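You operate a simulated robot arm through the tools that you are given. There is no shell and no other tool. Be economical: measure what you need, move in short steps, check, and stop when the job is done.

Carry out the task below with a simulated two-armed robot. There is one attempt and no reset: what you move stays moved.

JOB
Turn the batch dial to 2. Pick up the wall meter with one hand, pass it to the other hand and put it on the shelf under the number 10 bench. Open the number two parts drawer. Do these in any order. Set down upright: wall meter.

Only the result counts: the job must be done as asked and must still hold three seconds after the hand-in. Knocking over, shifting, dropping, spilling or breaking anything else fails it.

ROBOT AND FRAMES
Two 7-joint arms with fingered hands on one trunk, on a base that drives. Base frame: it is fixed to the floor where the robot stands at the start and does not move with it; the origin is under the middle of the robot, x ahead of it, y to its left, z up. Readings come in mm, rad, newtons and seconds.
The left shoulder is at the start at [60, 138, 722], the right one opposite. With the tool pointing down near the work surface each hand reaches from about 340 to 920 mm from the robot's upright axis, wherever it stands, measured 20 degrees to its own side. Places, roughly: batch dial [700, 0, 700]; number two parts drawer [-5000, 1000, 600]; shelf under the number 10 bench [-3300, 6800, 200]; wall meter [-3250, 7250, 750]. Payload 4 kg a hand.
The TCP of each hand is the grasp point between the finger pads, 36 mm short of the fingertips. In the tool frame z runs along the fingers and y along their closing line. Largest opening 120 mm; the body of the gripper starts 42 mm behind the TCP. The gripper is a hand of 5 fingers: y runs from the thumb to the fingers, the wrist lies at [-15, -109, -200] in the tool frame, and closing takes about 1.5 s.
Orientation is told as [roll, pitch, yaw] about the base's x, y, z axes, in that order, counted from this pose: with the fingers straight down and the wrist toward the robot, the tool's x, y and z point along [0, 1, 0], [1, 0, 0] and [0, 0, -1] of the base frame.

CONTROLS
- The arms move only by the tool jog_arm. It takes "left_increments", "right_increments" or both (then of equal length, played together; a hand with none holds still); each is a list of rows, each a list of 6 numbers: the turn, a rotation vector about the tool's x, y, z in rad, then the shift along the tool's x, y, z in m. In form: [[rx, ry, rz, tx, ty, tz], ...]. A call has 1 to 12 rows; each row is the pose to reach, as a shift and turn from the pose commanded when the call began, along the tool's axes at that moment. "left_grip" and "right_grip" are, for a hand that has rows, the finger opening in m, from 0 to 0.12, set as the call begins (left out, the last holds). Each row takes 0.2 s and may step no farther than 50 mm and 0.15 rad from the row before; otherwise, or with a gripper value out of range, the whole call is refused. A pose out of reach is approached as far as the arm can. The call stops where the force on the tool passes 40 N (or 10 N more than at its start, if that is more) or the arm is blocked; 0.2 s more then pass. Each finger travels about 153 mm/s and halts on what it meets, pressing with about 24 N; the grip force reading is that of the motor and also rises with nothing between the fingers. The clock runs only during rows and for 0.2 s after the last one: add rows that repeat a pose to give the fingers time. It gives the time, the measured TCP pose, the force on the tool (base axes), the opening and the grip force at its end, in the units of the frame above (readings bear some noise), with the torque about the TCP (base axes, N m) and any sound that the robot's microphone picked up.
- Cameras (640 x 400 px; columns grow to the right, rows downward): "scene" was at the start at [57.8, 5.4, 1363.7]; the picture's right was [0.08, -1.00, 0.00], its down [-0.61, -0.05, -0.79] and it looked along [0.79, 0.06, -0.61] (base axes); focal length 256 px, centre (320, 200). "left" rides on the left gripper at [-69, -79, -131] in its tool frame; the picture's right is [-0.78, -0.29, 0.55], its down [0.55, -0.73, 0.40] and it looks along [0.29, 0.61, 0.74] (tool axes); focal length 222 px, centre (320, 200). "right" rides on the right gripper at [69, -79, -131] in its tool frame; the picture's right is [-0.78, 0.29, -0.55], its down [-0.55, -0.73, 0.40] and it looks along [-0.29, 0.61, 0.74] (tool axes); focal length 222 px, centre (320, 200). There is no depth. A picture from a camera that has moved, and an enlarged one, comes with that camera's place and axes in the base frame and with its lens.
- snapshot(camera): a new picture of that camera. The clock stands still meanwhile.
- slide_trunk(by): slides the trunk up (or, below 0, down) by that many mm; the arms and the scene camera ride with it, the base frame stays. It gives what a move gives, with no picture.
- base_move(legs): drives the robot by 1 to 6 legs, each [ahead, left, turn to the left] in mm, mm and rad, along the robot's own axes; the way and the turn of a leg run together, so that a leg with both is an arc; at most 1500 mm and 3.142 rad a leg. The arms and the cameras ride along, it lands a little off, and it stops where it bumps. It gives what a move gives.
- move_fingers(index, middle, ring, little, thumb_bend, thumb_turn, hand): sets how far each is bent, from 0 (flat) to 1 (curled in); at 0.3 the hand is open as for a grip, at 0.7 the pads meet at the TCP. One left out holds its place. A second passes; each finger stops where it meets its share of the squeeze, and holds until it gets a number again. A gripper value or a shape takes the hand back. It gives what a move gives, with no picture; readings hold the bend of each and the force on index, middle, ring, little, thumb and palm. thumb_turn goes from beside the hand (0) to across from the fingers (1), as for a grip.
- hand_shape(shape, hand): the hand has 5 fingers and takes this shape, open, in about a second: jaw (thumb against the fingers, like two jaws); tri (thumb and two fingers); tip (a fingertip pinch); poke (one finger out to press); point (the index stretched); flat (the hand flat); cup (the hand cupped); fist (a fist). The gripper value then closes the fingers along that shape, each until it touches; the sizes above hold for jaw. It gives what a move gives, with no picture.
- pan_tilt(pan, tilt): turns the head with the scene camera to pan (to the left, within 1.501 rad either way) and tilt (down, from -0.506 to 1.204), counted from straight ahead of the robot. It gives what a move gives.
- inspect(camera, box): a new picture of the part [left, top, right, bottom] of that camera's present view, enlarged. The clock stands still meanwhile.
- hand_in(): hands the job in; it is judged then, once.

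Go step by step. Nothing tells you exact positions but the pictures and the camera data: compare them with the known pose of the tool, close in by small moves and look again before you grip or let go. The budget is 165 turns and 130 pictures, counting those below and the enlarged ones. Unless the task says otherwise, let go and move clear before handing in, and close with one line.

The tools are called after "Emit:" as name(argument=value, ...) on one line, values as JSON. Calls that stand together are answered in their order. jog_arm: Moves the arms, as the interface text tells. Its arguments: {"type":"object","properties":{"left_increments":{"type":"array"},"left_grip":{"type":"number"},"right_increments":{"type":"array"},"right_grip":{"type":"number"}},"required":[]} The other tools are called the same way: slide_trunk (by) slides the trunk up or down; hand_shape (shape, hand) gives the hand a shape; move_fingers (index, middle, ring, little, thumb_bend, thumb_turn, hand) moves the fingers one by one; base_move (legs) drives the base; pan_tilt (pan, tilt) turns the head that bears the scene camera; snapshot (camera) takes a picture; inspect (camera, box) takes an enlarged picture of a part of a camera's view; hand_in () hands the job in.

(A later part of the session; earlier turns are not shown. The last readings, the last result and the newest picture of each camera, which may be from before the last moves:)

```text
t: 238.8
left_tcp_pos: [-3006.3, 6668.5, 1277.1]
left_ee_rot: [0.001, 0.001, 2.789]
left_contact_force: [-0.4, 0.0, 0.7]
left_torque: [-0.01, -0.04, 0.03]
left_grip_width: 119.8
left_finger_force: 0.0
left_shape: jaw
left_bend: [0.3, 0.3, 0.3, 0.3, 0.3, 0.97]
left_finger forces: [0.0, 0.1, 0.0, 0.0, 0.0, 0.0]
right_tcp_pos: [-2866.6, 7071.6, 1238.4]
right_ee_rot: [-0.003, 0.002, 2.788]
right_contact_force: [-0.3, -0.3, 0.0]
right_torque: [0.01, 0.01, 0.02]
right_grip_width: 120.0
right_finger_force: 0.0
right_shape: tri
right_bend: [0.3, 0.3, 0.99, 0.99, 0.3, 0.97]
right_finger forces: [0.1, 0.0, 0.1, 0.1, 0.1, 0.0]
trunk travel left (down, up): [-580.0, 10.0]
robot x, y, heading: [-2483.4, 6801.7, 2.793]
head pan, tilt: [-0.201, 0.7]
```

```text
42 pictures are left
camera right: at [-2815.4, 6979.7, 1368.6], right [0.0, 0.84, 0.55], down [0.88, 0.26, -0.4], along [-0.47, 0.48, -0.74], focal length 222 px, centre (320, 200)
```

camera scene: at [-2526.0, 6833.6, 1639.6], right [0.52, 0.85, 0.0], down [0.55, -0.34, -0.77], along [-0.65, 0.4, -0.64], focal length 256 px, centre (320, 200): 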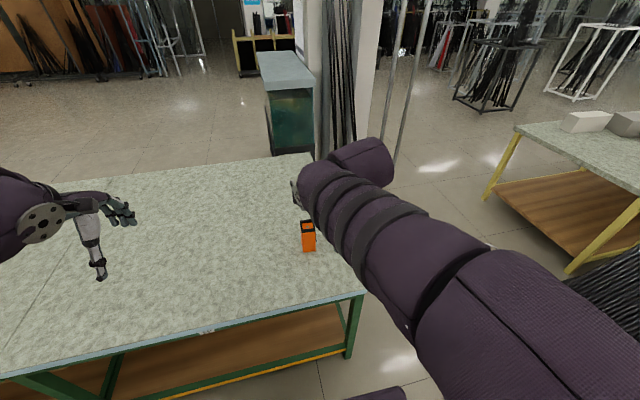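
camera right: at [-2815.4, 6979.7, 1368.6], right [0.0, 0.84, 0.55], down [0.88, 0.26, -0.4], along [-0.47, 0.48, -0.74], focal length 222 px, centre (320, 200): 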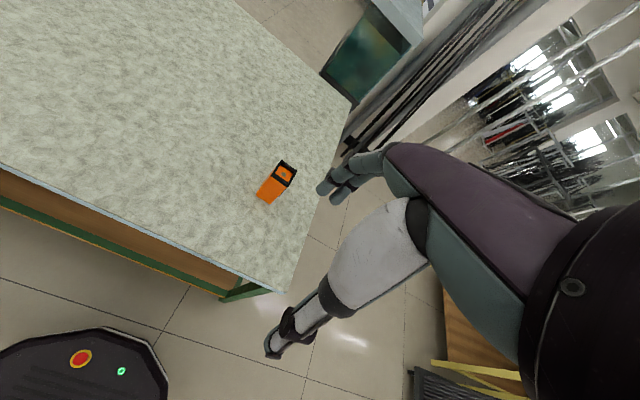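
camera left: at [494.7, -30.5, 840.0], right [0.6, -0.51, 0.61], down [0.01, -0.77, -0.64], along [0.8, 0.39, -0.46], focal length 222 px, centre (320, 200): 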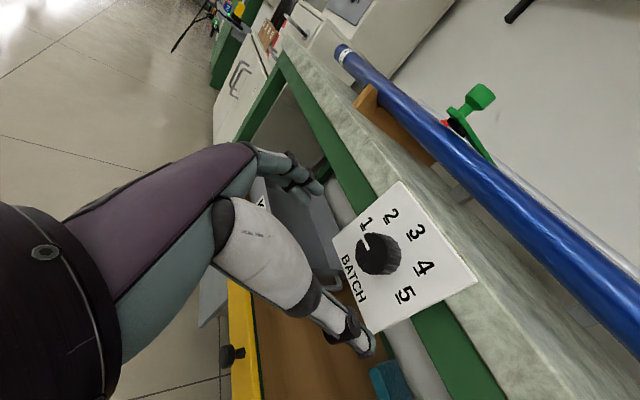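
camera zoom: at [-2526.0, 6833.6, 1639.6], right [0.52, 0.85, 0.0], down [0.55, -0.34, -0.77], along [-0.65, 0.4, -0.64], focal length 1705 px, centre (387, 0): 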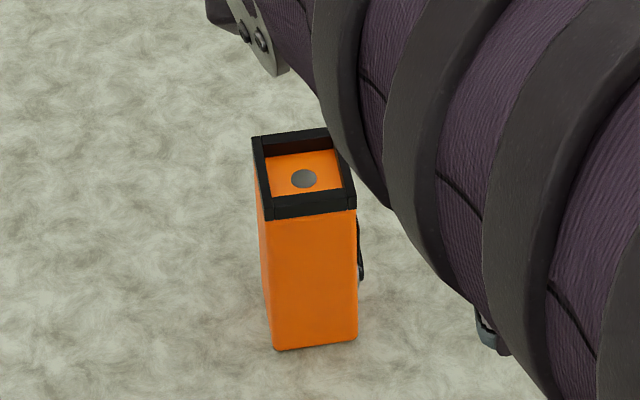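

The meter is about 56 wide, 70 deep, 118 tall, square to the bench, centred near [-3186, 7177]. Plan: left hand takes it low from the side (handshake), right hand then takes it from above and puts it on the shelf. I position the robot off the bench end, angled so the left hand can point straight across the bench.

Emit:
base_move(legs=[[0, -960, 0], [0, 0, 0.645]])

Emit:
jog_arm(left_increments=[[-0.0775, -0.0778, -0.025, 0.008, 0.034, 0.003], [-0.155, -0.1557, -0.05, 0.016, 0.068, 0.005], [-0.2325, -0.2335, -0.075, 0.024, 0.103, 0.008], [-0.31, -0.311, -0.1, 0.032, 0.137, 0.011], [-0.3875, -0.389, -0.125, 0.04, 0.171, 0.013], [-0.465, -0.467, -0.15, 0.048, 0.205, 0.016], [-0.5425, -0.545, -0.1756, 0.056, 0.24, 0.019], [-0.62, -0.6227, -0.2, 0.064, 0.274, 0.021], [-0.6975, -0.7005, -0.2258, 0.072, 0.308, 0.024], [-0.775, -0.778, -0.251, 0.08, 0.342, 0.027], [-0.8525, -0.856, -0.276, 0.088, 0.377, 0.029], [-0.93, -0.934, -0.301, 0.096, 0.411, 0.032]])

Emit:
pan_tilt(pan=0.5, tilt=0.7)

Emit:
snapshot(camera="scene")

```text
t: 245.5
left_tcp_pos: [-2498.2, 7284.9, 1277.2]
left_ee_rot: [0.002, 0.001, -2.88]
left_contact_force: [-0.2, 0.4, 1.1]
left_torque: [0.01, 0.0, -0.02]
left_grip_width: 119.8
left_finger_force: 0.0
left_shape: jaw
left_bend: [0.3, 0.3, 0.3, 0.3, 0.3, 0.97]
left_finger forces: [0.0, 0.0, 0.1, 0.0, 0.0, 0.1]
right_tcp_pos: [-2615.6, 7692.2, 1238.8]
right_ee_rot: [-0.001, 0.001, -2.883]
right_contact_force: [0.5, 0.1, -0.2]
right_torque: [0.04, 0.03, 0.01]
right_grip_width: 120.2
right_finger_force: 0.0
right_shape: tri
right_bend: [0.3, 0.3, 0.99, 0.99, 0.3, 0.97]
right_finger forces: [0.0, 0.1, 0.1, 0.0, 0.0, 0.0]
trunk travel left (down, up): [-580.0, 10.0]
robot x, y, heading: [-2147.1, 7688.6, -2.883]
head pan, tilt: [-0.201, 0.7]
```

```text
t: 248.1
left_tcp_pos: [-2872.8, 7086.4, 1243.7]
left_ee_rot: [-1.259, -0.584, -2.098]
left_contact_force: [-0.2, -0.1, -0.5]
left_torque: [-0.01, 0.0, -0.02]
left_grip_width: 119.9
left_finger_force: 0.0
left_shape: jaw
left_bend: [0.3, 0.3, 0.3, 0.3, 0.3, 0.97]
left_finger forces: [0.0, 0.1, 0.1, 0.0, 0.1, 0.0]
right_tcp_pos: [-2616.6, 7692.4, 1236.3]
right_ee_rot: [-0.001, 0.003, -2.882]
right_contact_force: [0.0, -0.2, 0.2]
right_torque: [-0.02, -0.02, 0.0]
right_grip_width: 119.8
right_finger_force: 0.0
right_shape: tri
right_bend: [0.3, 0.3, 0.99, 0.99, 0.3, 0.97]
right_finger forces: [0.0, 0.0, 0.0, 0.0, 0.0, 0.0]
trunk travel left (down, up): [-580.0, 10.0]
robot x, y, heading: [-2149.1, 7694.1, -2.883]
head pan, tilt: [-0.201, 0.7]
```

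```text
t: 249.2
left_tcp_pos: [-2870.4, 7088.7, 1244.8]
left_ee_rot: [-1.255, -0.582, -2.097]
left_contact_force: [0.2, 0.2, -0.3]
left_torque: [0.01, 0.01, 0.02]
left_grip_width: 120.0
left_finger_force: 0.2
left_shape: jaw
left_bend: [0.3, 0.3, 0.3, 0.3, 0.3, 0.97]
left_finger forces: [0.0, 0.0, 0.0, 0.1, 0.0, 0.0]
right_tcp_pos: [-2615.0, 7692.0, 1237.7]
right_ee_rot: [-0.002, 0.002, -2.881]
right_contact_force: [0.4, -0.6, -1.1]
right_torque: [-0.01, -0.03, 0.0]
right_grip_width: 119.7
right_finger_force: 0.0
right_shape: tri
right_bend: [0.3, 0.3, 0.99, 0.99, 0.3, 0.97]
right_finger forces: [0.0, 0.0, 0.0, 0.0, 0.1, 0.0]
trunk travel left (down, up): [-580.0, 10.0]
robot x, y, heading: [-2146.4, 7693.2, -2.879]
head pan, tilt: [0.499, 0.7]
```

```text
41 pictures are left
camera scene: at [-2178.0, 7640.8, 1639.6], right [-0.69, 0.72, 0.0], down [0.47, 0.44, -0.76], along [-0.55, -0.53, -0.64], focal length 256 px, centre (320, 200)
```

scene: 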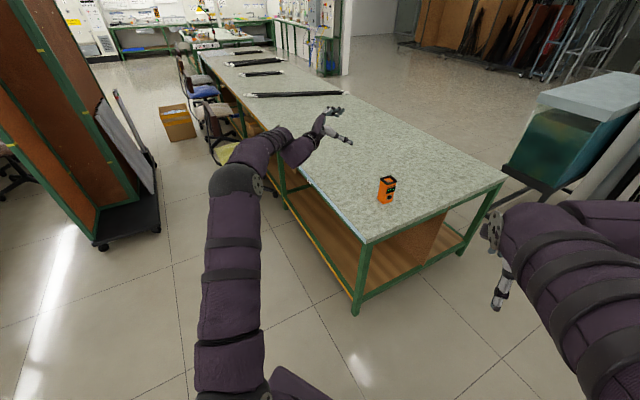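

The arm reached the attitude cleanly. Now roll it level, set the three-finger shape, trim heading, and lower the trunk beside the bench.

Emit:
jog_arm(left_increments=[[0, 0, -0.13, 0, 0, 0], [0, 0, -0.26, 0, 0, 0], [0, 0, -0.39, 0, 0, 0], [0, 0, -0.51, 0, 0, 0], [0, 0, -0.51, 0, 0, 0]])

Emit:
hand_shape(hand="left", shape="tri")

Emit:
slide_trunk(by=-400)

Emit:
snapshot(camera="left")

Emit:
snapshot(camera="scene")

```text
t: 250.3
left_tcp_pos: [-2870.6, 7084.1, 1244.6]
left_ee_rot: [-1.309, -0.093, -1.944]
left_contact_force: [0.1, 0.3, 0.2]
left_torque: [0.04, 0.05, 0.0]
left_grip_width: 119.6
left_finger_force: 0.0
left_shape: jaw
left_bend: [0.3, 0.3, 0.3, 0.3, 0.3, 0.97]
left_finger forces: [0.1, 0.0, 0.0, 0.0, 0.0, 0.0]
right_tcp_pos: [-2615.9, 7692.7, 1238.4]
right_ee_rot: [-0.001, 0.001, -2.882]
right_contact_force: [-0.4, 1.0, 0.1]
right_torque: [0.0, 0.0, 0.01]
right_grip_width: 120.0
right_finger_force: 0.1
right_shape: tri
right_bend: [0.3, 0.3, 0.99, 0.99, 0.3, 0.97]
right_finger forces: [0.1, 0.1, 0.0, 0.0, 0.0, 0.0]
trunk travel left (down, up): [-580.0, 10.0]
robot x, y, heading: [-2148.4, 7691.0, -2.88]
head pan, tilt: [0.499, 0.7]
```

```text
t: 251.2
left_tcp_pos: [-2871.6, 7085.5, 1245.6]
left_ee_rot: [-1.309, -0.094, -1.947]
left_contact_force: [0.2, -0.5, 0.0]
left_torque: [0.02, 0.05, 0.01]
left_grip_width: 119.7
left_finger_force: 0.1
left_shape: tri
left_bend: [0.3, 0.3, 0.99, 0.99, 0.3, 0.97]
left_finger forces: [0.0, 0.1, 0.0, 0.0, 0.1, 0.0]
right_tcp_pos: [-2615.2, 7693.8, 1237.2]
right_ee_rot: [-0.001, 0.001, -2.881]
right_contact_force: [0.3, 0.3, 0.3]
right_torque: [0.0, -0.04, 0.02]
right_grip_width: 120.0
right_finger_force: 0.1
right_shape: tri
right_bend: [0.3, 0.3, 0.99, 0.99, 0.3, 0.97]
right_finger forces: [0.0, 0.0, 0.0, 0.0, 0.0, 0.0]
trunk travel left (down, up): [-580.0, 10.0]
robot x, y, heading: [-2144.6, 7696.5, -2.881]
head pan, tilt: [0.499, 0.7]
```

```text
t: 255.1
left_tcp_pos: [-2871.2, 7084.7, 844.9]
left_ee_rot: [-1.309, -0.094, -1.946]
left_contact_force: [-0.1, 1.1, -0.7]
left_torque: [-0.02, -0.01, 0.01]
left_grip_width: 119.8
left_finger_force: 0.0
left_shape: tri
left_bend: [0.3, 0.3, 0.99, 0.99, 0.3, 0.97]
left_finger forces: [0.1, 0.1, 0.0, 0.0, 0.0, 0.0]
right_tcp_pos: [-2616.0, 7694.7, 838.4]
right_ee_rot: [-0.001, 0.0, -2.881]
right_contact_force: [0.2, -0.3, 0.3]
right_torque: [0.04, -0.01, 0.01]
right_grip_width: 120.0
right_finger_force: 0.1
right_shape: tri
right_bend: [0.3, 0.3, 0.99, 0.99, 0.3, 0.97]
right_finger forces: [0.0, 0.0, 0.0, 0.0, 0.0, 0.0]
trunk travel left (down, up): [-180.0, 410.0]
robot x, y, heading: [-2144.3, 7693.3, -2.879]
head pan, tilt: [0.499, 0.7]
```

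```text
40 pictures are left
camera left: at [-2737.8, 7128.0, 938.8], right [-0.55, 0.59, 0.59], down [0.02, 0.71, -0.7], along [-0.83, -0.38, -0.41], focal length 222 px, centre (320, 200)
```

left: 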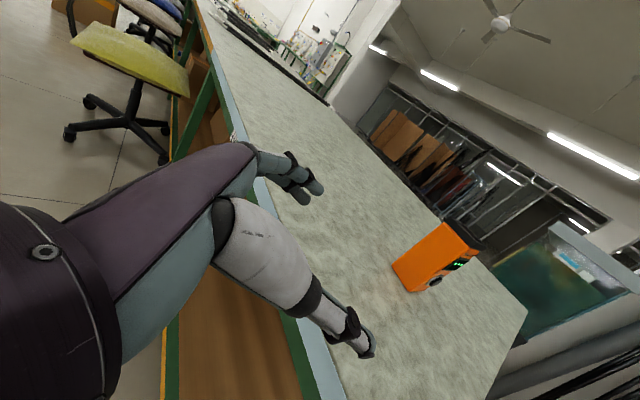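

```text
39 pictures are left
camera scene: at [-2177.9, 7640.8, 1239.6], right [-0.69, 0.72, 0.0], down [0.47, 0.44, -0.76], along [-0.55, -0.53, -0.64], focal length 256 px, centre (320, 200)
```

scene: 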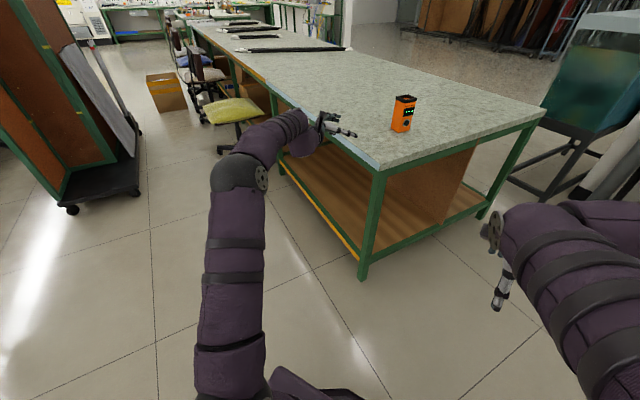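

Refined: bench top is about z 767, meter front face at w-line ~[-3146, 7161], top about 885. I move the base so the open fingers come to about 60 mm short of the meter.

Emit:
base_move(legs=[[200, -114, 0]])

Emit:
snapshot(camera="left")

Emit:
inspect(camera="scene", box=[280, 60, 480, 200])

```text
t: 256.8
left_tcp_pos: [-3092.8, 7137.8, 845.8]
left_ee_rot: [-1.31, -0.093, -1.941]
left_contact_force: [-0.6, -0.4, 0.1]
left_torque: [0.02, 0.0, 0.01]
left_grip_width: 120.0
left_finger_force: 0.0
left_shape: tri
left_bend: [0.3, 0.3, 0.99, 0.99, 0.3, 0.97]
left_finger forces: [0.0, 0.0, 0.0, 0.0, 0.0, 0.1]
right_tcp_pos: [-2839.8, 7746.5, 838.8]
right_ee_rot: [-0.002, 0.002, -2.879]
right_contact_force: [-0.3, 0.2, 0.3]
right_torque: [0.01, -0.02, -0.03]
right_grip_width: 119.8
right_finger_force: 0.1
right_shape: tri
right_bend: [0.3, 0.3, 0.99, 0.99, 0.3, 0.97]
right_finger forces: [0.0, 0.0, 0.0, 0.0, 0.0, 0.1]
trunk travel left (down, up): [-180.0, 410.0]
robot x, y, heading: [-2372.1, 7747.6, -2.874]
head pan, tilt: [0.499, 0.7]
```

```text
38 pictures are left
camera left: at [-2959.7, 7180.3, 938.6], right [-0.56, 0.59, 0.59], down [0.02, 0.71, -0.7], along [-0.83, -0.38, -0.41], focal length 222 px, centre (320, 200)
```

left: 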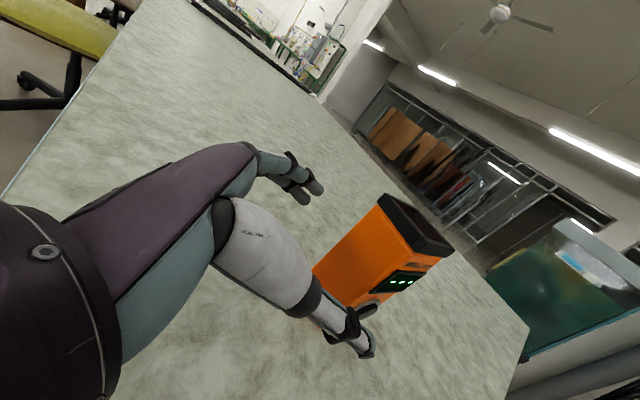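

```text
2.86 times, centred on (380, 130) of scene
camera zoom: at [-2401.7, 7695.1, 1239.6], right [-0.69, 0.72, 0.0], down [0.46, 0.45, -0.76], along [-0.55, -0.53, -0.64], focal length 731 px, centre (149, 400)
```

zoom: 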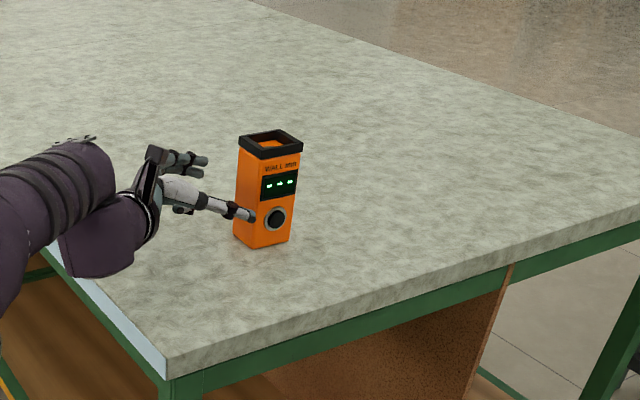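

The fingers are at the right height (above the round knob on the meter's face) and centred. I drive in 62 mm and check before closing.

Emit:
base_move(legs=[[52, -34, 0]])

Emit:
inspect(camera="left", box=[200, 120, 480, 380])

Emit:
inspect(camera="scene", box=[280, 70, 420, 160])

```text
t: 257.8
left_tcp_pos: [-3153.6, 7158.4, 844.2]
left_ee_rot: [-1.31, -0.093, -1.942]
left_contact_force: [0.0, 0.2, 1.2]
left_torque: [-0.02, -0.01, 0.02]
left_grip_width: 119.5
left_finger_force: 0.2
left_shape: tri
left_bend: [0.3, 0.3, 0.99, 0.99, 0.3, 0.97]
left_finger forces: [0.0, 0.0, 0.0, 0.1, 0.1, 0.1]
right_tcp_pos: [-2899.0, 7767.1, 838.4]
right_ee_rot: [-0.003, 0.002, -2.882]
right_contact_force: [0.1, 0.6, 0.3]
right_torque: [-0.01, 0.02, 0.02]
right_grip_width: 119.8
right_finger_force: 0.1
right_shape: tri
right_bend: [0.3, 0.3, 0.99, 0.99, 0.3, 0.97]
right_finger forces: [0.0, 0.1, 0.1, 0.0, 0.1, 0.0]
trunk travel left (down, up): [-180.0, 410.0]
robot x, y, heading: [-2435.4, 7767.4, -2.875]
head pan, tilt: [0.499, 0.7]
```

```text
1.54 times, centred on (340, 250) of left
camera zoom: at [-3020.6, 7201.2, 938.5], right [-0.56, 0.59, 0.59], down [0.02, 0.71, -0.7], along [-0.83, -0.38, -0.41], focal length 342 px, centre (289, 123)
```

zoom: 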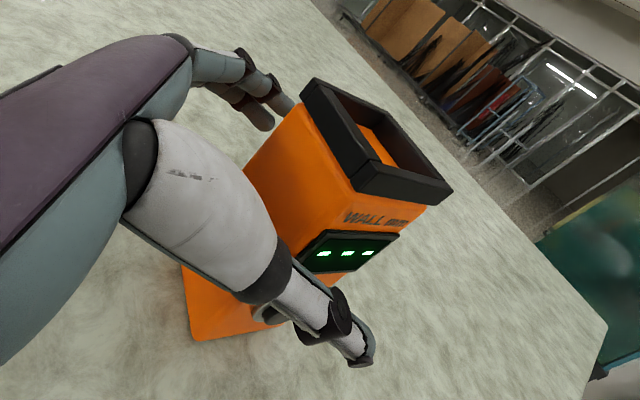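

```text
4.44 times, centred on (350, 115) of scene
camera zoom: at [-2461.6, 7715.0, 1239.6], right [-0.69, 0.72, 0.0], down [0.47, 0.45, -0.76], along [-0.55, -0.53, -0.64], focal length 1136 px, centre (187, 578)
```

zoom: 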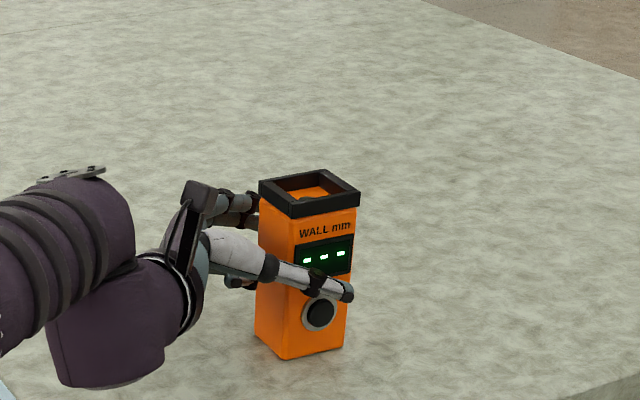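

Good straddle. I close in two stages to avoid pushing the meter.

Emit:
jog_arm(left_increments=[[0, 0, 0, 0, 0, 0], [0, 0, 0, 0, 0, 0], [0, 0, 0, 0, 0, 0]], left_grip=0.075)

Emit:
inspect(camera="left", box=[200, 120, 480, 380])

```text
t: 258.6
left_tcp_pos: [-3153.7, 7158.3, 843.7]
left_ee_rot: [-1.308, -0.095, -1.941]
left_contact_force: [-0.7, -0.4, -0.1]
left_torque: [-0.01, -0.03, 0.02]
left_grip_width: 75.2
left_finger_force: 0.1
left_shape: tri
left_bend: [0.37, 0.41, 0.99, 0.99, 0.46, 1.0]
left_finger forces: [0.0, 0.0, 0.1, 0.0, 0.1, 0.0]
right_tcp_pos: [-2899.1, 7767.4, 838.2]
right_ee_rot: [-0.002, 0.003, -2.88]
right_contact_force: [0.3, -0.3, 0.5]
right_torque: [0.01, 0.01, 0.0]
right_grip_width: 120.0
right_finger_force: 0.1
right_shape: tri
right_bend: [0.3, 0.3, 0.99, 0.99, 0.3, 0.97]
right_finger forces: [0.0, 0.0, 0.1, 0.0, 0.1, 0.0]
trunk travel left (down, up): [-180.0, 410.0]
robot x, y, heading: [-2428.3, 7769.1, -2.881]
head pan, tilt: [0.499, 0.7]
```

```text
1.54 times, centred on (340, 250) of left
camera zoom: at [-3020.5, 7201.2, 938.6], right [-0.56, 0.59, 0.59], down [0.02, 0.71, -0.7], along [-0.83, -0.38, -0.41], focal length 342 px, centre (289, 123)
```

zoom: 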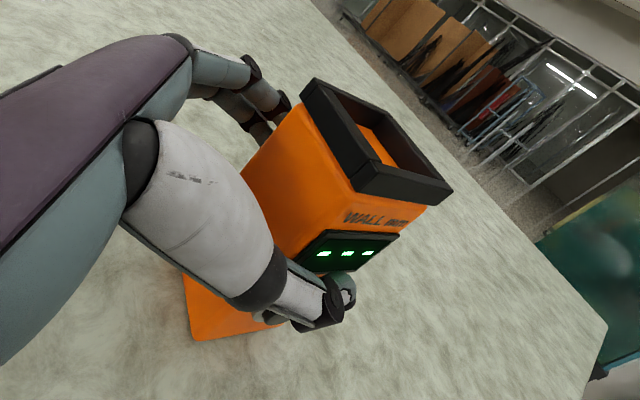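

Still clear both sides. Final closing, then a small lift.

Emit:
jog_arm(left_increments=[[0, 0, 0, 0, 0, 0], [0, 0, 0, 0, 0, 0], [0, 0, 0, 0, 0, 0], [0, 0, 0, 0, 0, 0]], left_grip=0.03)

Emit:
slide_trunk(by=40)

Emit:
inspect(camera="scene", box=[280, 50, 420, 150])

```text
t: 259.6
left_tcp_pos: [-3154.9, 7159.0, 843.7]
left_ee_rot: [-1.308, -0.094, -1.943]
left_contact_force: [-0.7, 1.6, -0.6]
left_torque: [0.05, -0.01, -0.03]
left_grip_width: 50.0
left_finger_force: 23.8
left_shape: tri
left_bend: [0.45, 0.5, 1.0, 1.0, 0.64, 1.0]
left_finger forces: [11.2, 10.5, 0.0, 0.1, 21.9, 0.0]
right_tcp_pos: [-2898.6, 7767.4, 837.5]
right_ee_rot: [-0.001, 0.002, -2.879]
right_contact_force: [-0.8, -0.4, -0.7]
right_torque: [0.03, -0.03, 0.01]
right_grip_width: 120.2
right_finger_force: 0.1
right_shape: tri
right_bend: [0.3, 0.3, 0.99, 0.99, 0.3, 0.97]
right_finger forces: [0.0, 0.0, 0.0, 0.0, 0.0, 0.0]
trunk travel left (down, up): [-180.0, 410.0]
robot x, y, heading: [-2431.8, 7766.2, -2.878]
head pan, tilt: [0.499, 0.7]
```

```text
t: 260.4
left_tcp_pos: [-3154.9, 7158.4, 884.2]
left_ee_rot: [-1.309, -0.093, -1.943]
left_contact_force: [0.0, -0.1, -3.9]
left_torque: [-0.02, -0.02, 0.0]
left_grip_width: 50.2
left_finger_force: 24.2
left_shape: tri
left_bend: [0.45, 0.5, 1.0, 1.0, 0.64, 1.0]
left_finger forces: [10.9, 11.8, 0.0, 0.0, 22.8, 0.0]
right_tcp_pos: [-2898.3, 7767.3, 878.3]
right_ee_rot: [-0.004, 0.001, -2.88]
right_contact_force: [0.6, -0.8, -0.6]
right_torque: [0.01, -0.01, -0.02]
right_grip_width: 120.1
right_finger_force: 0.1
right_shape: tri
right_bend: [0.3, 0.3, 0.99, 0.99, 0.3, 0.97]
right_finger forces: [0.1, 0.0, 0.0, 0.0, 0.0, 0.0]
trunk travel left (down, up): [-220.0, 370.0]
robot x, y, heading: [-2429.9, 7767.3, -2.884]
head pan, tilt: [0.499, 0.7]
```

```text
4.00 times, centred on (350, 100) of scene
camera zoom: at [-2461.9, 7714.7, 1279.5], right [-0.69, 0.72, 0.0], down [0.47, 0.45, -0.76], along [-0.55, -0.53, -0.64], focal length 1023 px, centre (200, 600)
```

zoom: 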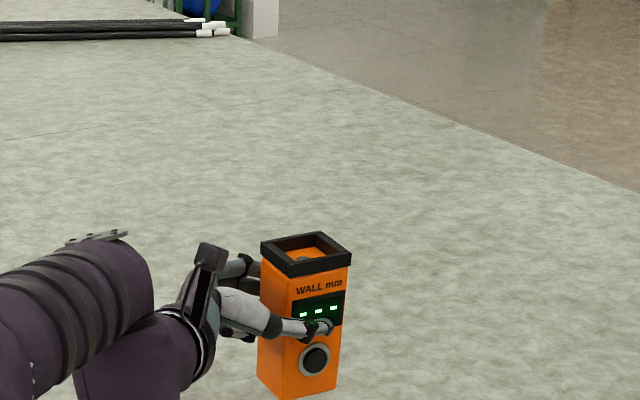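

The meter is held (about 0.4 kg). I raise it, back away from the bench, then draw the left hand in toward the robot's front for the handover, turning only about the vertical.

Emit:
slide_trunk(by=90)

Emit:
base_move(legs=[[-337, 216, 0]])

Emit:
jog_arm(left_increments=[[0.03, -0.003, 0.008, 0.0, -0.002, -0.016], [0.06, -0.006, 0.016, 0.0, -0.004, -0.032], [0.09, -0.008, 0.024, 0.0, -0.006, -0.048]])

```text
t: 261.7
left_tcp_pos: [-3153.7, 7159.3, 973.7]
left_ee_rot: [-1.309, -0.092, -1.944]
left_contact_force: [0.0, -0.3, -3.2]
left_torque: [0.01, -0.02, 0.0]
left_grip_width: 50.1
left_finger_force: 23.9
left_shape: tri
left_bend: [0.45, 0.5, 1.0, 1.0, 0.64, 1.0]
left_finger forces: [10.9, 11.9, 0.0, 0.0, 22.7, 0.0]
right_tcp_pos: [-2899.5, 7767.5, 967.1]
right_ee_rot: [-0.002, 0.003, -2.879]
right_contact_force: [0.6, 0.2, 0.4]
right_torque: [0.05, 0.01, -0.03]
right_grip_width: 120.0
right_finger_force: 0.0
right_shape: tri
right_bend: [0.3, 0.3, 0.99, 0.99, 0.3, 0.97]
right_finger forces: [0.0, 0.0, 0.0, 0.0, 0.0, 0.0]
trunk travel left (down, up): [-310.0, 280.0]
robot x, y, heading: [-2433.4, 7767.3, -2.876]
head pan, tilt: [0.499, 0.7]
```

```text
t: 264.2
left_tcp_pos: [-2767.1, 7045.6, 974.5]
left_ee_rot: [-1.31, -0.092, -1.955]
left_contact_force: [0.8, -0.4, -3.4]
left_torque: [-0.01, -0.02, -0.01]
left_grip_width: 49.9
left_finger_force: 23.3
left_shape: tri
left_bend: [0.45, 0.5, 1.0, 1.0, 0.64, 1.0]
left_finger forces: [10.9, 11.8, 0.1, 0.0, 22.8, 0.1]
right_tcp_pos: [-2505.4, 7650.9, 967.7]
right_ee_rot: [-0.002, 0.003, -2.893]
right_contact_force: [0.2, 0.2, -0.8]
right_torque: [0.01, 0.01, -0.01]
right_grip_width: 119.8
right_finger_force: 0.0
right_shape: tri
right_bend: [0.3, 0.3, 0.99, 0.99, 0.3, 0.97]
right_finger forces: [0.0, 0.0, 0.0, 0.0, 0.1, 0.0]
trunk travel left (down, up): [-310.0, 280.0]
robot x, y, heading: [-2038.4, 7645.1, -2.884]
head pan, tilt: [0.499, 0.7]
```

```text
t: 265.0
left_tcp_pos: [-2721.4, 7036.1, 986.3]
left_ee_rot: [-1.309, -0.093, -2.049]
left_contact_force: [0.2, 0.9, -2.6]
left_torque: [-0.03, -0.05, -0.03]
left_grip_width: 50.1
left_finger_force: 23.8
left_shape: tri
left_bend: [0.45, 0.5, 1.0, 1.0, 0.64, 1.0]
left_finger forces: [11.0, 11.7, 0.0, 0.0, 22.8, 0.0]
right_tcp_pos: [-2506.0, 7651.0, 968.4]
right_ee_rot: [-0.003, 0.001, -2.891]
right_contact_force: [0.6, 0.2, 0.3]
right_torque: [-0.02, -0.03, 0.01]
right_grip_width: 120.1
right_finger_force: 0.1
right_shape: tri
right_bend: [0.3, 0.3, 0.99, 0.99, 0.3, 0.97]
right_finger forces: [0.0, 0.1, 0.1, 0.0, 0.0, 0.0]
trunk travel left (down, up): [-310.0, 280.0]
robot x, y, heading: [-2038.2, 7646.3, -2.891]
head pan, tilt: [0.499, 0.7]
```

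Smooth. I continue inward.

Emit:
jog_arm(left_increments=[[0.036, -0.003, 0.01, 0.002, -0.024, -0.007], [0.072, -0.007, 0.02, 0.004, -0.048, -0.014], [0.108, -0.01, 0.029, 0.006, -0.072, -0.022], [0.144, -0.013, 0.039, 0.008, -0.096, -0.029], [0.18, -0.017, 0.049, 0.0095, -0.12, -0.036], [0.215, -0.02, 0.059, 0.011, -0.144, -0.043], [0.251, -0.024, 0.068, 0.013, -0.168, -0.051], [0.287, -0.027, 0.078, 0.015, -0.193, -0.058]])

Emit:
pan_tilt(pan=0.3, tilt=0.65)

Emit:
snapshot(camera="scene")

```text
t: 266.8
left_tcp_pos: [-2581.2, 7179.8, 968.5]
left_ee_rot: [-1.307, -0.095, -2.347]
left_contact_force: [0.5, -1.2, -3.5]
left_torque: [-0.03, -0.07, -0.01]
left_grip_width: 50.4
left_finger_force: 24.1
left_shape: tri
left_bend: [0.45, 0.5, 1.0, 1.0, 0.64, 1.0]
left_finger forces: [11.1, 11.7, 0.0, 0.0, 22.9, 0.1]
right_tcp_pos: [-2505.9, 7649.9, 967.6]
right_ee_rot: [-0.002, 0.001, -2.892]
right_contact_force: [0.4, 0.3, 1.0]
right_torque: [0.0, 0.01, -0.01]
right_grip_width: 119.8
right_finger_force: 0.0
right_shape: tri
right_bend: [0.3, 0.3, 0.99, 0.99, 0.3, 0.97]
right_finger forces: [0.1, 0.0, 0.0, 0.0, 0.0, 0.0]
trunk travel left (down, up): [-310.0, 280.0]
robot x, y, heading: [-2040.9, 7645.0, -2.89]
head pan, tilt: [0.499, 0.7]
```

```text
t: 267.6
left_tcp_pos: [-2581.5, 7178.7, 968.9]
left_ee_rot: [-1.306, -0.094, -2.35]
left_contact_force: [-0.4, -0.4, -3.5]
left_torque: [-0.03, -0.06, 0.02]
left_grip_width: 50.0
left_finger_force: 24.4
left_shape: tri
left_bend: [0.45, 0.5, 1.0, 1.0, 0.64, 1.0]
left_finger forces: [11.0, 11.6, 0.0, 0.0, 22.7, 0.1]
right_tcp_pos: [-2506.6, 7651.4, 969.2]
right_ee_rot: [-0.001, 0.001, -2.893]
right_contact_force: [-0.1, 0.0, -0.3]
right_torque: [-0.01, 0.0, 0.03]
right_grip_width: 120.2
right_finger_force: 0.0
right_shape: tri
right_bend: [0.3, 0.3, 0.99, 0.99, 0.3, 0.97]
right_finger forces: [0.1, 0.0, 0.0, 0.0, 0.0, 0.0]
trunk travel left (down, up): [-310.0, 280.0]
robot x, y, heading: [-2035.3, 7644.6, -2.89]
head pan, tilt: [0.3, 0.649]
```

```text
32 pictures are left
camera scene: at [-2080.8, 7606.1, 1373.9], right [-0.53, 0.85, 0.0], down [0.51, 0.32, -0.8], along [-0.68, -0.42, -0.6], focal length 256 px, centre (320, 200)
```

scene: 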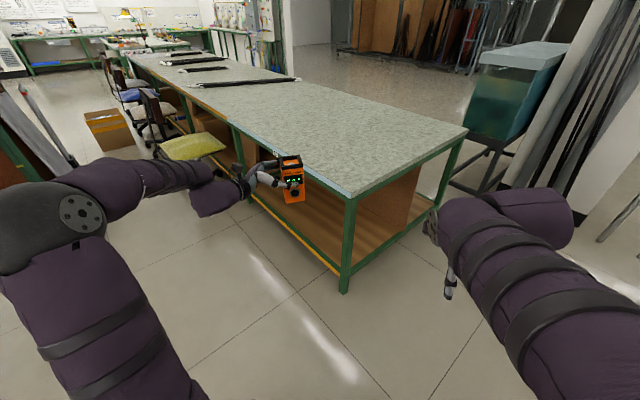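

Left holds the meter at robot-frame (642, 316). For the right hand to come from above, I lower the left hand 150 mm relative to the shoulders first.

Emit:
jog_arm(left_increments=[[0, 0, 0, 0.036, -0.003, 0.01], [0, 0, 0, 0.072, -0.007, 0.02], [0, 0, 0, 0.107, -0.01, 0.029], [0, 0, 0, 0.143, -0.013, 0.039]])

```text
t: 268.6
left_tcp_pos: [-2581.5, 7178.0, 819.5]
left_ee_rot: [-1.307, -0.096, -2.348]
left_contact_force: [0.1, 0.6, -2.6]
left_torque: [-0.02, -0.08, -0.03]
left_grip_width: 49.9
left_finger_force: 24.0
left_shape: tri
left_bend: [0.45, 0.5, 1.0, 1.0, 0.64, 1.0]
left_finger forces: [11.0, 11.9, 0.0, 0.0, 23.0, 0.0]
right_tcp_pos: [-2506.3, 7650.9, 967.9]
right_ee_rot: [-0.001, 0.001, -2.893]
right_contact_force: [0.6, 0.2, 0.1]
right_torque: [0.0, -0.03, 0.01]
right_grip_width: 120.1
right_finger_force: 0.1
right_shape: tri
right_bend: [0.3, 0.3, 0.99, 0.99, 0.3, 0.97]
right_finger forces: [0.0, 0.0, 0.1, 0.0, 0.1, 0.0]
trunk travel left (down, up): [-310.0, 280.0]
robot x, y, heading: [-2038.4, 7642.2, -2.887]
head pan, tilt: [0.3, 0.649]
```

Held well. Now I bring the right hand over the meter: yawed to match its faces, hovering 110 mm above the grip height.

Emit:
jog_arm(right_increments=[[0, 0, -0.05, 0.038, 0.019, -0.002], [0, 0, -0.1, 0.076, 0.037, -0.003], [0, 0, -0.15, 0.114, 0.056, -0.004], [0, 0, -0.2, 0.152, 0.074, -0.005], [0, 0, -0.25, 0.19, 0.093, -0.006], [0, 0, -0.3, 0.228, 0.111, -0.007], [0, 0, -0.35, 0.266, 0.13, -0.008], [0, 0, -0.4, 0.304, 0.148, -0.009], [0, 0, -0.45, 0.342, 0.167, -0.01], [0, 0, -0.5, 0.38, 0.185, -0.011], [0, 0, -0.542, 0.418, 0.204, -0.012], [0, 0, -0.542, 0.418, 0.204, -0.012]])

Emit:
snapshot(camera="right")

Emit:
snapshot(camera="scene")

```text
t: 271.1
left_tcp_pos: [-2582.0, 7178.2, 819.2]
left_ee_rot: [-1.306, -0.092, -2.348]
left_contact_force: [-0.4, -0.7, -3.4]
left_torque: [-0.04, -0.04, 0.01]
left_grip_width: 49.9
left_finger_force: 23.7
left_shape: tri
left_bend: [0.45, 0.5, 1.0, 1.0, 0.64, 1.0]
left_finger forces: [10.9, 11.9, 0.0, 0.0, 23.0, 0.0]
right_tcp_pos: [-2598.2, 7211.7, 973.8]
right_ee_rot: [0.0, 0.004, -2.361]
right_contact_force: [-1.0, -0.3, -0.4]
right_torque: [-0.03, -0.04, 0.0]
right_grip_width: 120.2
right_finger_force: 0.1
right_shape: tri
right_bend: [0.3, 0.3, 0.99, 0.99, 0.3, 0.97]
right_finger forces: [0.0, 0.0, 0.0, 0.1, 0.1, 0.0]
right hand out of reach, approached as far as the arm can: row 11, 12
trunk travel left (down, up): [-310.0, 280.0]
robot x, y, heading: [-2038.7, 7644.7, -2.894]
head pan, tilt: [0.3, 0.649]
```

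```text
31 pictures are left
camera right: at [-2492.3, 7218.6, 1104.9], right [-0.76, 0.35, 0.55], down [0.14, 0.91, -0.39], along [-0.63, -0.22, -0.74], focal length 222 px, centre (320, 200)
```

right: 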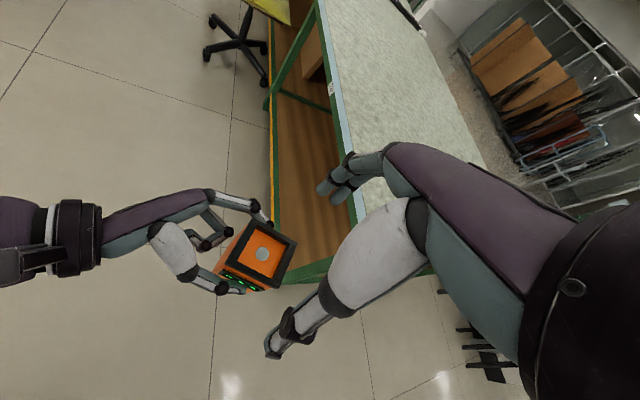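

```text
30 pictures are left
camera scene: at [-2081.9, 7605.5, 1373.8], right [-0.52, 0.85, 0.0], down [0.52, 0.32, -0.8], along [-0.68, -0.42, -0.61], focal length 256 px, centre (320, 200)
```

scene: 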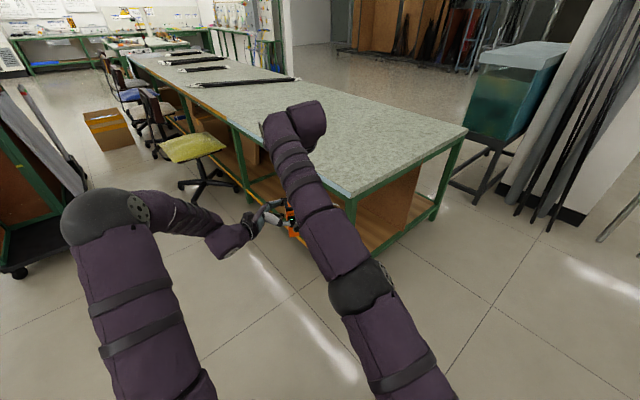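

The right hand is nearly above; the meter's top centre is at about [-2595, 7196]. I centre and descend partway, then check.

Emit:
jog_arm(right_increments=[[0, 0, 0, 0.005, 0.004, 0.02], [0, 0, 0, 0.0135, 0.009, 0.04], [0, 0, 0, 0.0135, 0.009, 0.062], [0, 0, 0, 0.0135, 0.009, 0.062]])

Emit:
inspect(camera="right", box=[180, 120, 420, 370])

Emit:
inspect(camera="left", box=[200, 60, 520, 300])

```text
t: 272.1
left_tcp_pos: [-2581.6, 7178.4, 819.8]
left_ee_rot: [-1.308, -0.096, -2.346]
left_contact_force: [-0.9, -0.4, -3.6]
left_torque: [0.0, -0.07, -0.02]
left_grip_width: 50.0
left_finger_force: 24.0
left_shape: tri
left_bend: [0.45, 0.5, 1.0, 1.0, 0.64, 1.0]
left_finger forces: [10.9, 11.9, 0.1, 0.0, 23.0, 0.0]
right_tcp_pos: [-2592.0, 7195.4, 913.7]
right_ee_rot: [-0.003, 0.002, -2.349]
right_contact_force: [-0.1, -0.8, -0.4]
right_torque: [0.02, 0.02, -0.01]
right_grip_width: 120.4
right_finger_force: 0.1
right_shape: tri
right_bend: [0.3, 0.3, 0.99, 0.99, 0.3, 0.97]
right_finger forces: [0.0, 0.0, 0.0, 0.0, 0.0, 0.0]
trunk travel left (down, up): [-310.0, 280.0]
robot x, y, heading: [-2035.9, 7644.2, -2.889]
head pan, tilt: [0.3, 0.649]
```

```text
1.60 times, centred on (300, 245) of right
camera zoom: at [-2486.9, 7203.7, 1044.8], right [-0.76, 0.34, 0.55], down [0.13, 0.91, -0.39], along [-0.63, -0.23, -0.74], focal length 355 px, centre (352, 128)
```

zoom: 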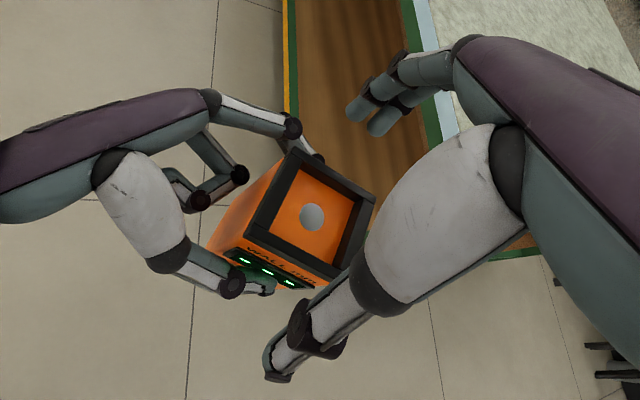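

```text
1.67 times, centred on (360, 180) of left
camera zoom: at [-2442.4, 7165.0, 914.3], right [-0.28, 0.76, 0.59], down [0.3, 0.65, -0.7], along [-0.91, -0.02, -0.41], focal length 370 px, centre (253, 233)
```

zoom: 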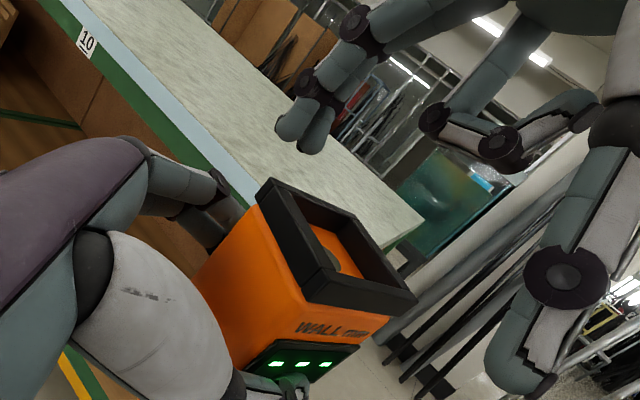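

Centred over the rim. I descend to the grip height (tips about 22 mm below the top, just above the left fingers) and close.

Emit:
jog_arm(right_increments=[[0, 0, 0, 0.001, 0.001, 0.015], [0, 0, 0, 0.002, 0.002, 0.03], [0, 0, 0, 0.002, 0.002, 0.041], [0, 0, 0, 0.002, 0.002, 0.041]], right_grip=0.09)

Emit:
inspect(camera="left", box=[200, 60, 520, 300])

```text
t: 273.1
left_tcp_pos: [-2580.6, 7179.4, 819.1]
left_ee_rot: [-1.304, -0.091, -2.347]
left_contact_force: [2.1, -0.8, -7.5]
left_torque: [0.09, -0.2, 0.07]
left_grip_width: 50.0
left_finger_force: 24.0
left_shape: tri
left_bend: [0.45, 0.5, 1.0, 1.0, 0.64, 1.0]
left_finger forces: [12.4, 11.2, 0.0, 0.1, 23.6, 0.0]
right_tcp_pos: [-2591.5, 7192.4, 873.2]
right_ee_rot: [-0.002, 0.002, -2.348]
right_contact_force: [-3.3, -0.9, 4.2]
right_torque: [-0.21, 0.19, -0.11]
right_grip_width: 91.0
right_finger_force: 0.0
right_shape: tri
right_bend: [0.31, 0.36, 0.99, 0.99, 0.4, 0.99]
right_finger forces: [0.0, 0.0, 0.0, 0.0, 0.0, 0.0]
trunk travel left (down, up): [-310.0, 280.0]
robot x, y, heading: [-2037.1, 7645.2, -2.89]
head pan, tilt: [0.3, 0.649]
```

```text
1.67 times, centred on (360, 180) of left
camera zoom: at [-2442.1, 7165.0, 913.7], right [-0.28, 0.76, 0.58], down [0.3, 0.65, -0.7], along [-0.91, -0.02, -0.41], focal length 370 px, centre (253, 233)
```

zoom: 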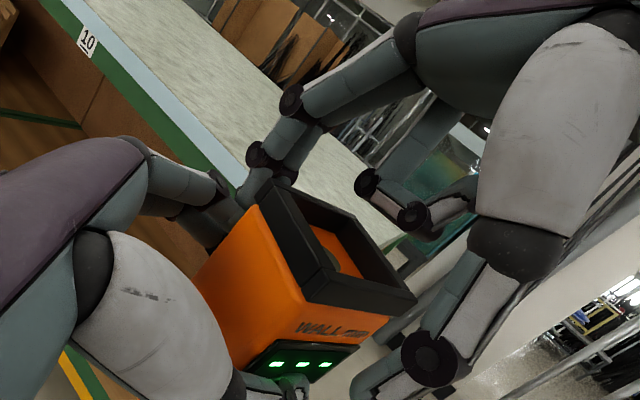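

Light contact (4 N) from above; I ease up 3 mm and close the right hand on the top.

Emit:
jog_arm(right_increments=[[0, 0, 0, 0, 0, -0.003], [0, 0, 0, 0, 0, -0.003], [0, 0, 0, 0, 0, -0.003], [0, 0, 0, 0, 0, -0.003], [0, 0, 0, 0, 0, -0.003]], right_grip=0.03)

Emit:
inspect(camera="left", box=[200, 60, 520, 300])

Emit:
inspect(camera="right", box=[180, 120, 420, 370])

```text
t: 274.4
left_tcp_pos: [-2581.5, 7178.5, 819.8]
left_ee_rot: [-1.308, -0.093, -2.347]
left_contact_force: [-1.9, -1.3, -6.3]
left_torque: [-0.02, -0.24, -0.04]
left_grip_width: 49.5
left_finger_force: 24.4
left_shape: tri
left_bend: [0.45, 0.5, 1.0, 1.0, 0.64, 1.0]
left_finger forces: [12.8, 12.1, 0.0, 0.0, 22.5, 0.0]
right_tcp_pos: [-2591.1, 7192.4, 875.4]
right_ee_rot: [-0.002, 0.004, -2.348]
right_contact_force: [1.5, 2.3, 2.6]
right_torque: [0.0, 0.02, 0.07]
right_grip_width: 49.4
right_finger_force: 23.6
right_shape: tri
right_bend: [0.42, 0.48, 1.0, 1.0, 0.66, 1.0]
right_finger forces: [4.1, 17.3, 0.1, 0.1, 23.9, 0.1]
trunk travel left (down, up): [-310.0, 280.0]
robot x, y, heading: [-2038.8, 7647.1, -2.888]
head pan, tilt: [0.3, 0.649]
```

```text
1.67 times, centred on (360, 180) of left
camera zoom: at [-2442.3, 7164.9, 914.3], right [-0.28, 0.76, 0.59], down [0.3, 0.65, -0.7], along [-0.91, -0.02, -0.41], focal length 370 px, centre (253, 233)
```

zoom: 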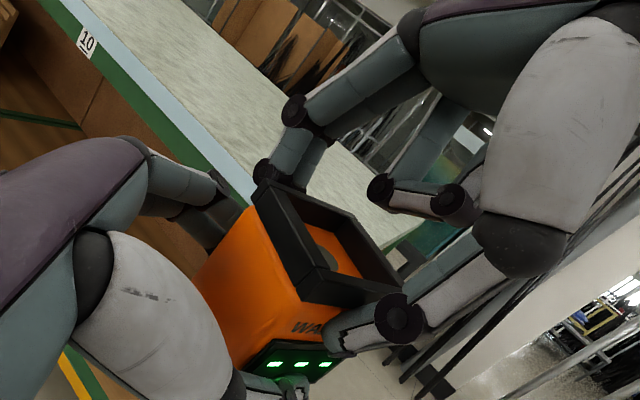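

```text
1.60 times, centred on (300, 245) of right
camera zoom: at [-2485.4, 7201.3, 1006.9], right [-0.76, 0.34, 0.55], down [0.13, 0.91, -0.39], along [-0.63, -0.23, -0.74], focal length 355 px, centre (352, 128)
```

zoom: 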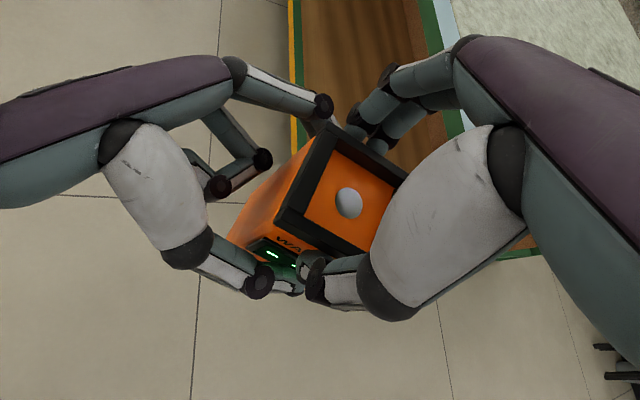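

Both hands hold it; the right has 24 N across the top. I open the left hand and check the right keeps hold.

Emit:
jog_arm(left_increments=[[0, 0, 0, 0, 0, 0], [0, 0, 0, 0, 0, 0], [0, 0, 0, 0, 0, 0]], left_grip=0.1)

Emit:
inspect(camera="left", box=[200, 60, 520, 300])

```text
t: 275.1
left_tcp_pos: [-2581.9, 7178.8, 820.6]
left_ee_rot: [-1.309, -0.094, -2.346]
left_contact_force: [0.0, 0.0, -0.6]
left_torque: [0.01, 0.01, -0.01]
left_grip_width: 99.6
left_finger_force: 0.0
left_shape: tri
left_bend: [0.31, 0.34, 0.99, 0.99, 0.39, 0.98]
left_finger forces: [0.1, 0.1, 0.1, 0.0, 0.1, 0.0]
right_tcp_pos: [-2590.8, 7193.0, 876.1]
right_ee_rot: [-0.002, 0.003, -2.346]
right_contact_force: [0.3, -0.3, -0.7]
right_torque: [-0.05, -0.03, 0.01]
right_grip_width: 48.9
right_finger_force: 24.4
right_shape: tri
right_bend: [0.41, 0.48, 1.0, 1.0, 0.67, 1.0]
right_finger forces: [5.8, 16.8, 0.0, 0.0, 22.5, 0.0]
trunk travel left (down, up): [-310.0, 280.0]
robot x, y, heading: [-2036.2, 7645.9, -2.89]
head pan, tilt: [0.3, 0.649]
```

```text
1.67 times, centred on (360, 180) of left
camera zoom: at [-2442.4, 7165.1, 914.5], right [-0.28, 0.76, 0.59], down [0.3, 0.65, -0.7], along [-0.91, -0.02, -0.41], focal length 370 px, centre (253, 233)
```

zoom: 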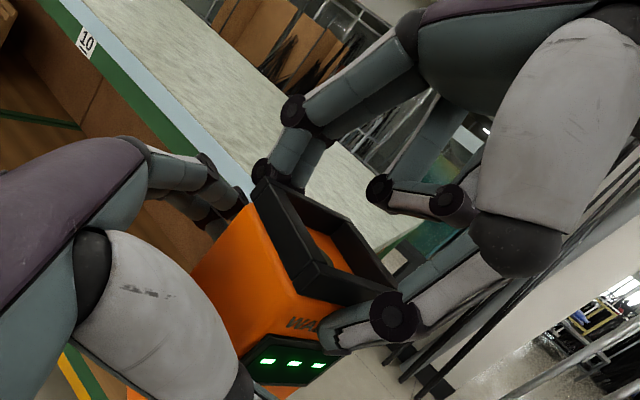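

The left is free and the right holds. I withdraw the left hand straight back from the meter.

Emit:
jog_arm(left_increments=[[0, 0, 0, 0.008, 0, -0.03], [0, 0, 0, 0.016, 0, -0.06], [0, 0, 0, 0.024, 0, -0.09], [0, 0, 0, 0.032, 0, -0.12], [0, 0, 0, 0.04, 0, -0.15]])

Emit:
snapshot(camera="scene")

Emit:
inspect(camera="left", box=[200, 60, 520, 300])

```text
t: 276.4
left_tcp_pos: [-2472.0, 7068.0, 821.3]
left_ee_rot: [-1.306, -0.093, -2.346]
left_contact_force: [0.5, -0.5, 0.3]
left_torque: [0.03, -0.03, 0.0]
left_grip_width: 99.9
left_finger_force: 0.1
left_shape: tri
left_bend: [0.31, 0.34, 0.99, 0.99, 0.39, 0.98]
left_finger forces: [0.0, 0.0, 0.0, 0.1, 0.1, 0.0]
right_tcp_pos: [-2590.5, 7193.2, 875.4]
right_ee_rot: [-0.002, 0.003, -2.348]
right_contact_force: [0.2, -0.2, -0.5]
right_torque: [0.0, -0.03, -0.02]
right_grip_width: 49.2
right_finger_force: 23.3
right_shape: tri
right_bend: [0.41, 0.48, 1.0, 1.0, 0.67, 1.0]
right_finger forces: [5.7, 16.9, 0.0, 0.1, 22.6, 0.0]
trunk travel left (down, up): [-310.0, 280.0]
robot x, y, heading: [-2034.2, 7642.9, -2.893]
head pan, tilt: [0.3, 0.649]
```

```text
23 pictures are left
camera scene: at [-2080.9, 7605.9, 1373.9], right [-0.52, 0.85, 0.0], down [0.51, 0.32, -0.8], along [-0.68, -0.42, -0.6], focal length 256 px, centre (320, 200)
```

scene: 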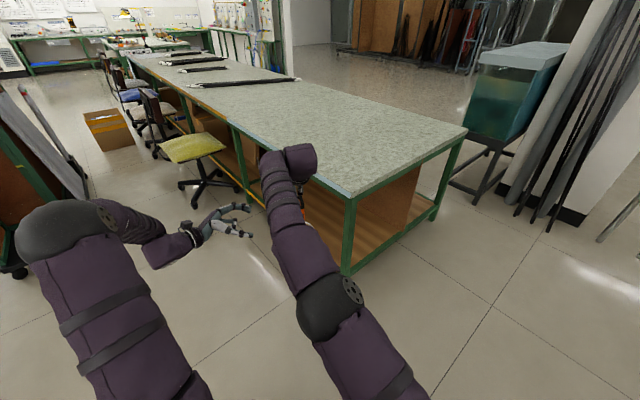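

```text
1.67 times, centred on (360, 180) of left
camera zoom: at [-2331.9, 7054.3, 915.2], right [-0.28, 0.76, 0.59], down [0.3, 0.65, -0.7], along [-0.91, -0.02, -0.41], focal length 370 px, centre (253, 233)
```

zoom: 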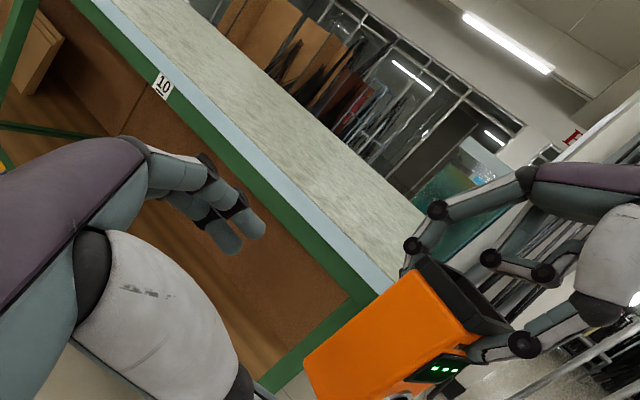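

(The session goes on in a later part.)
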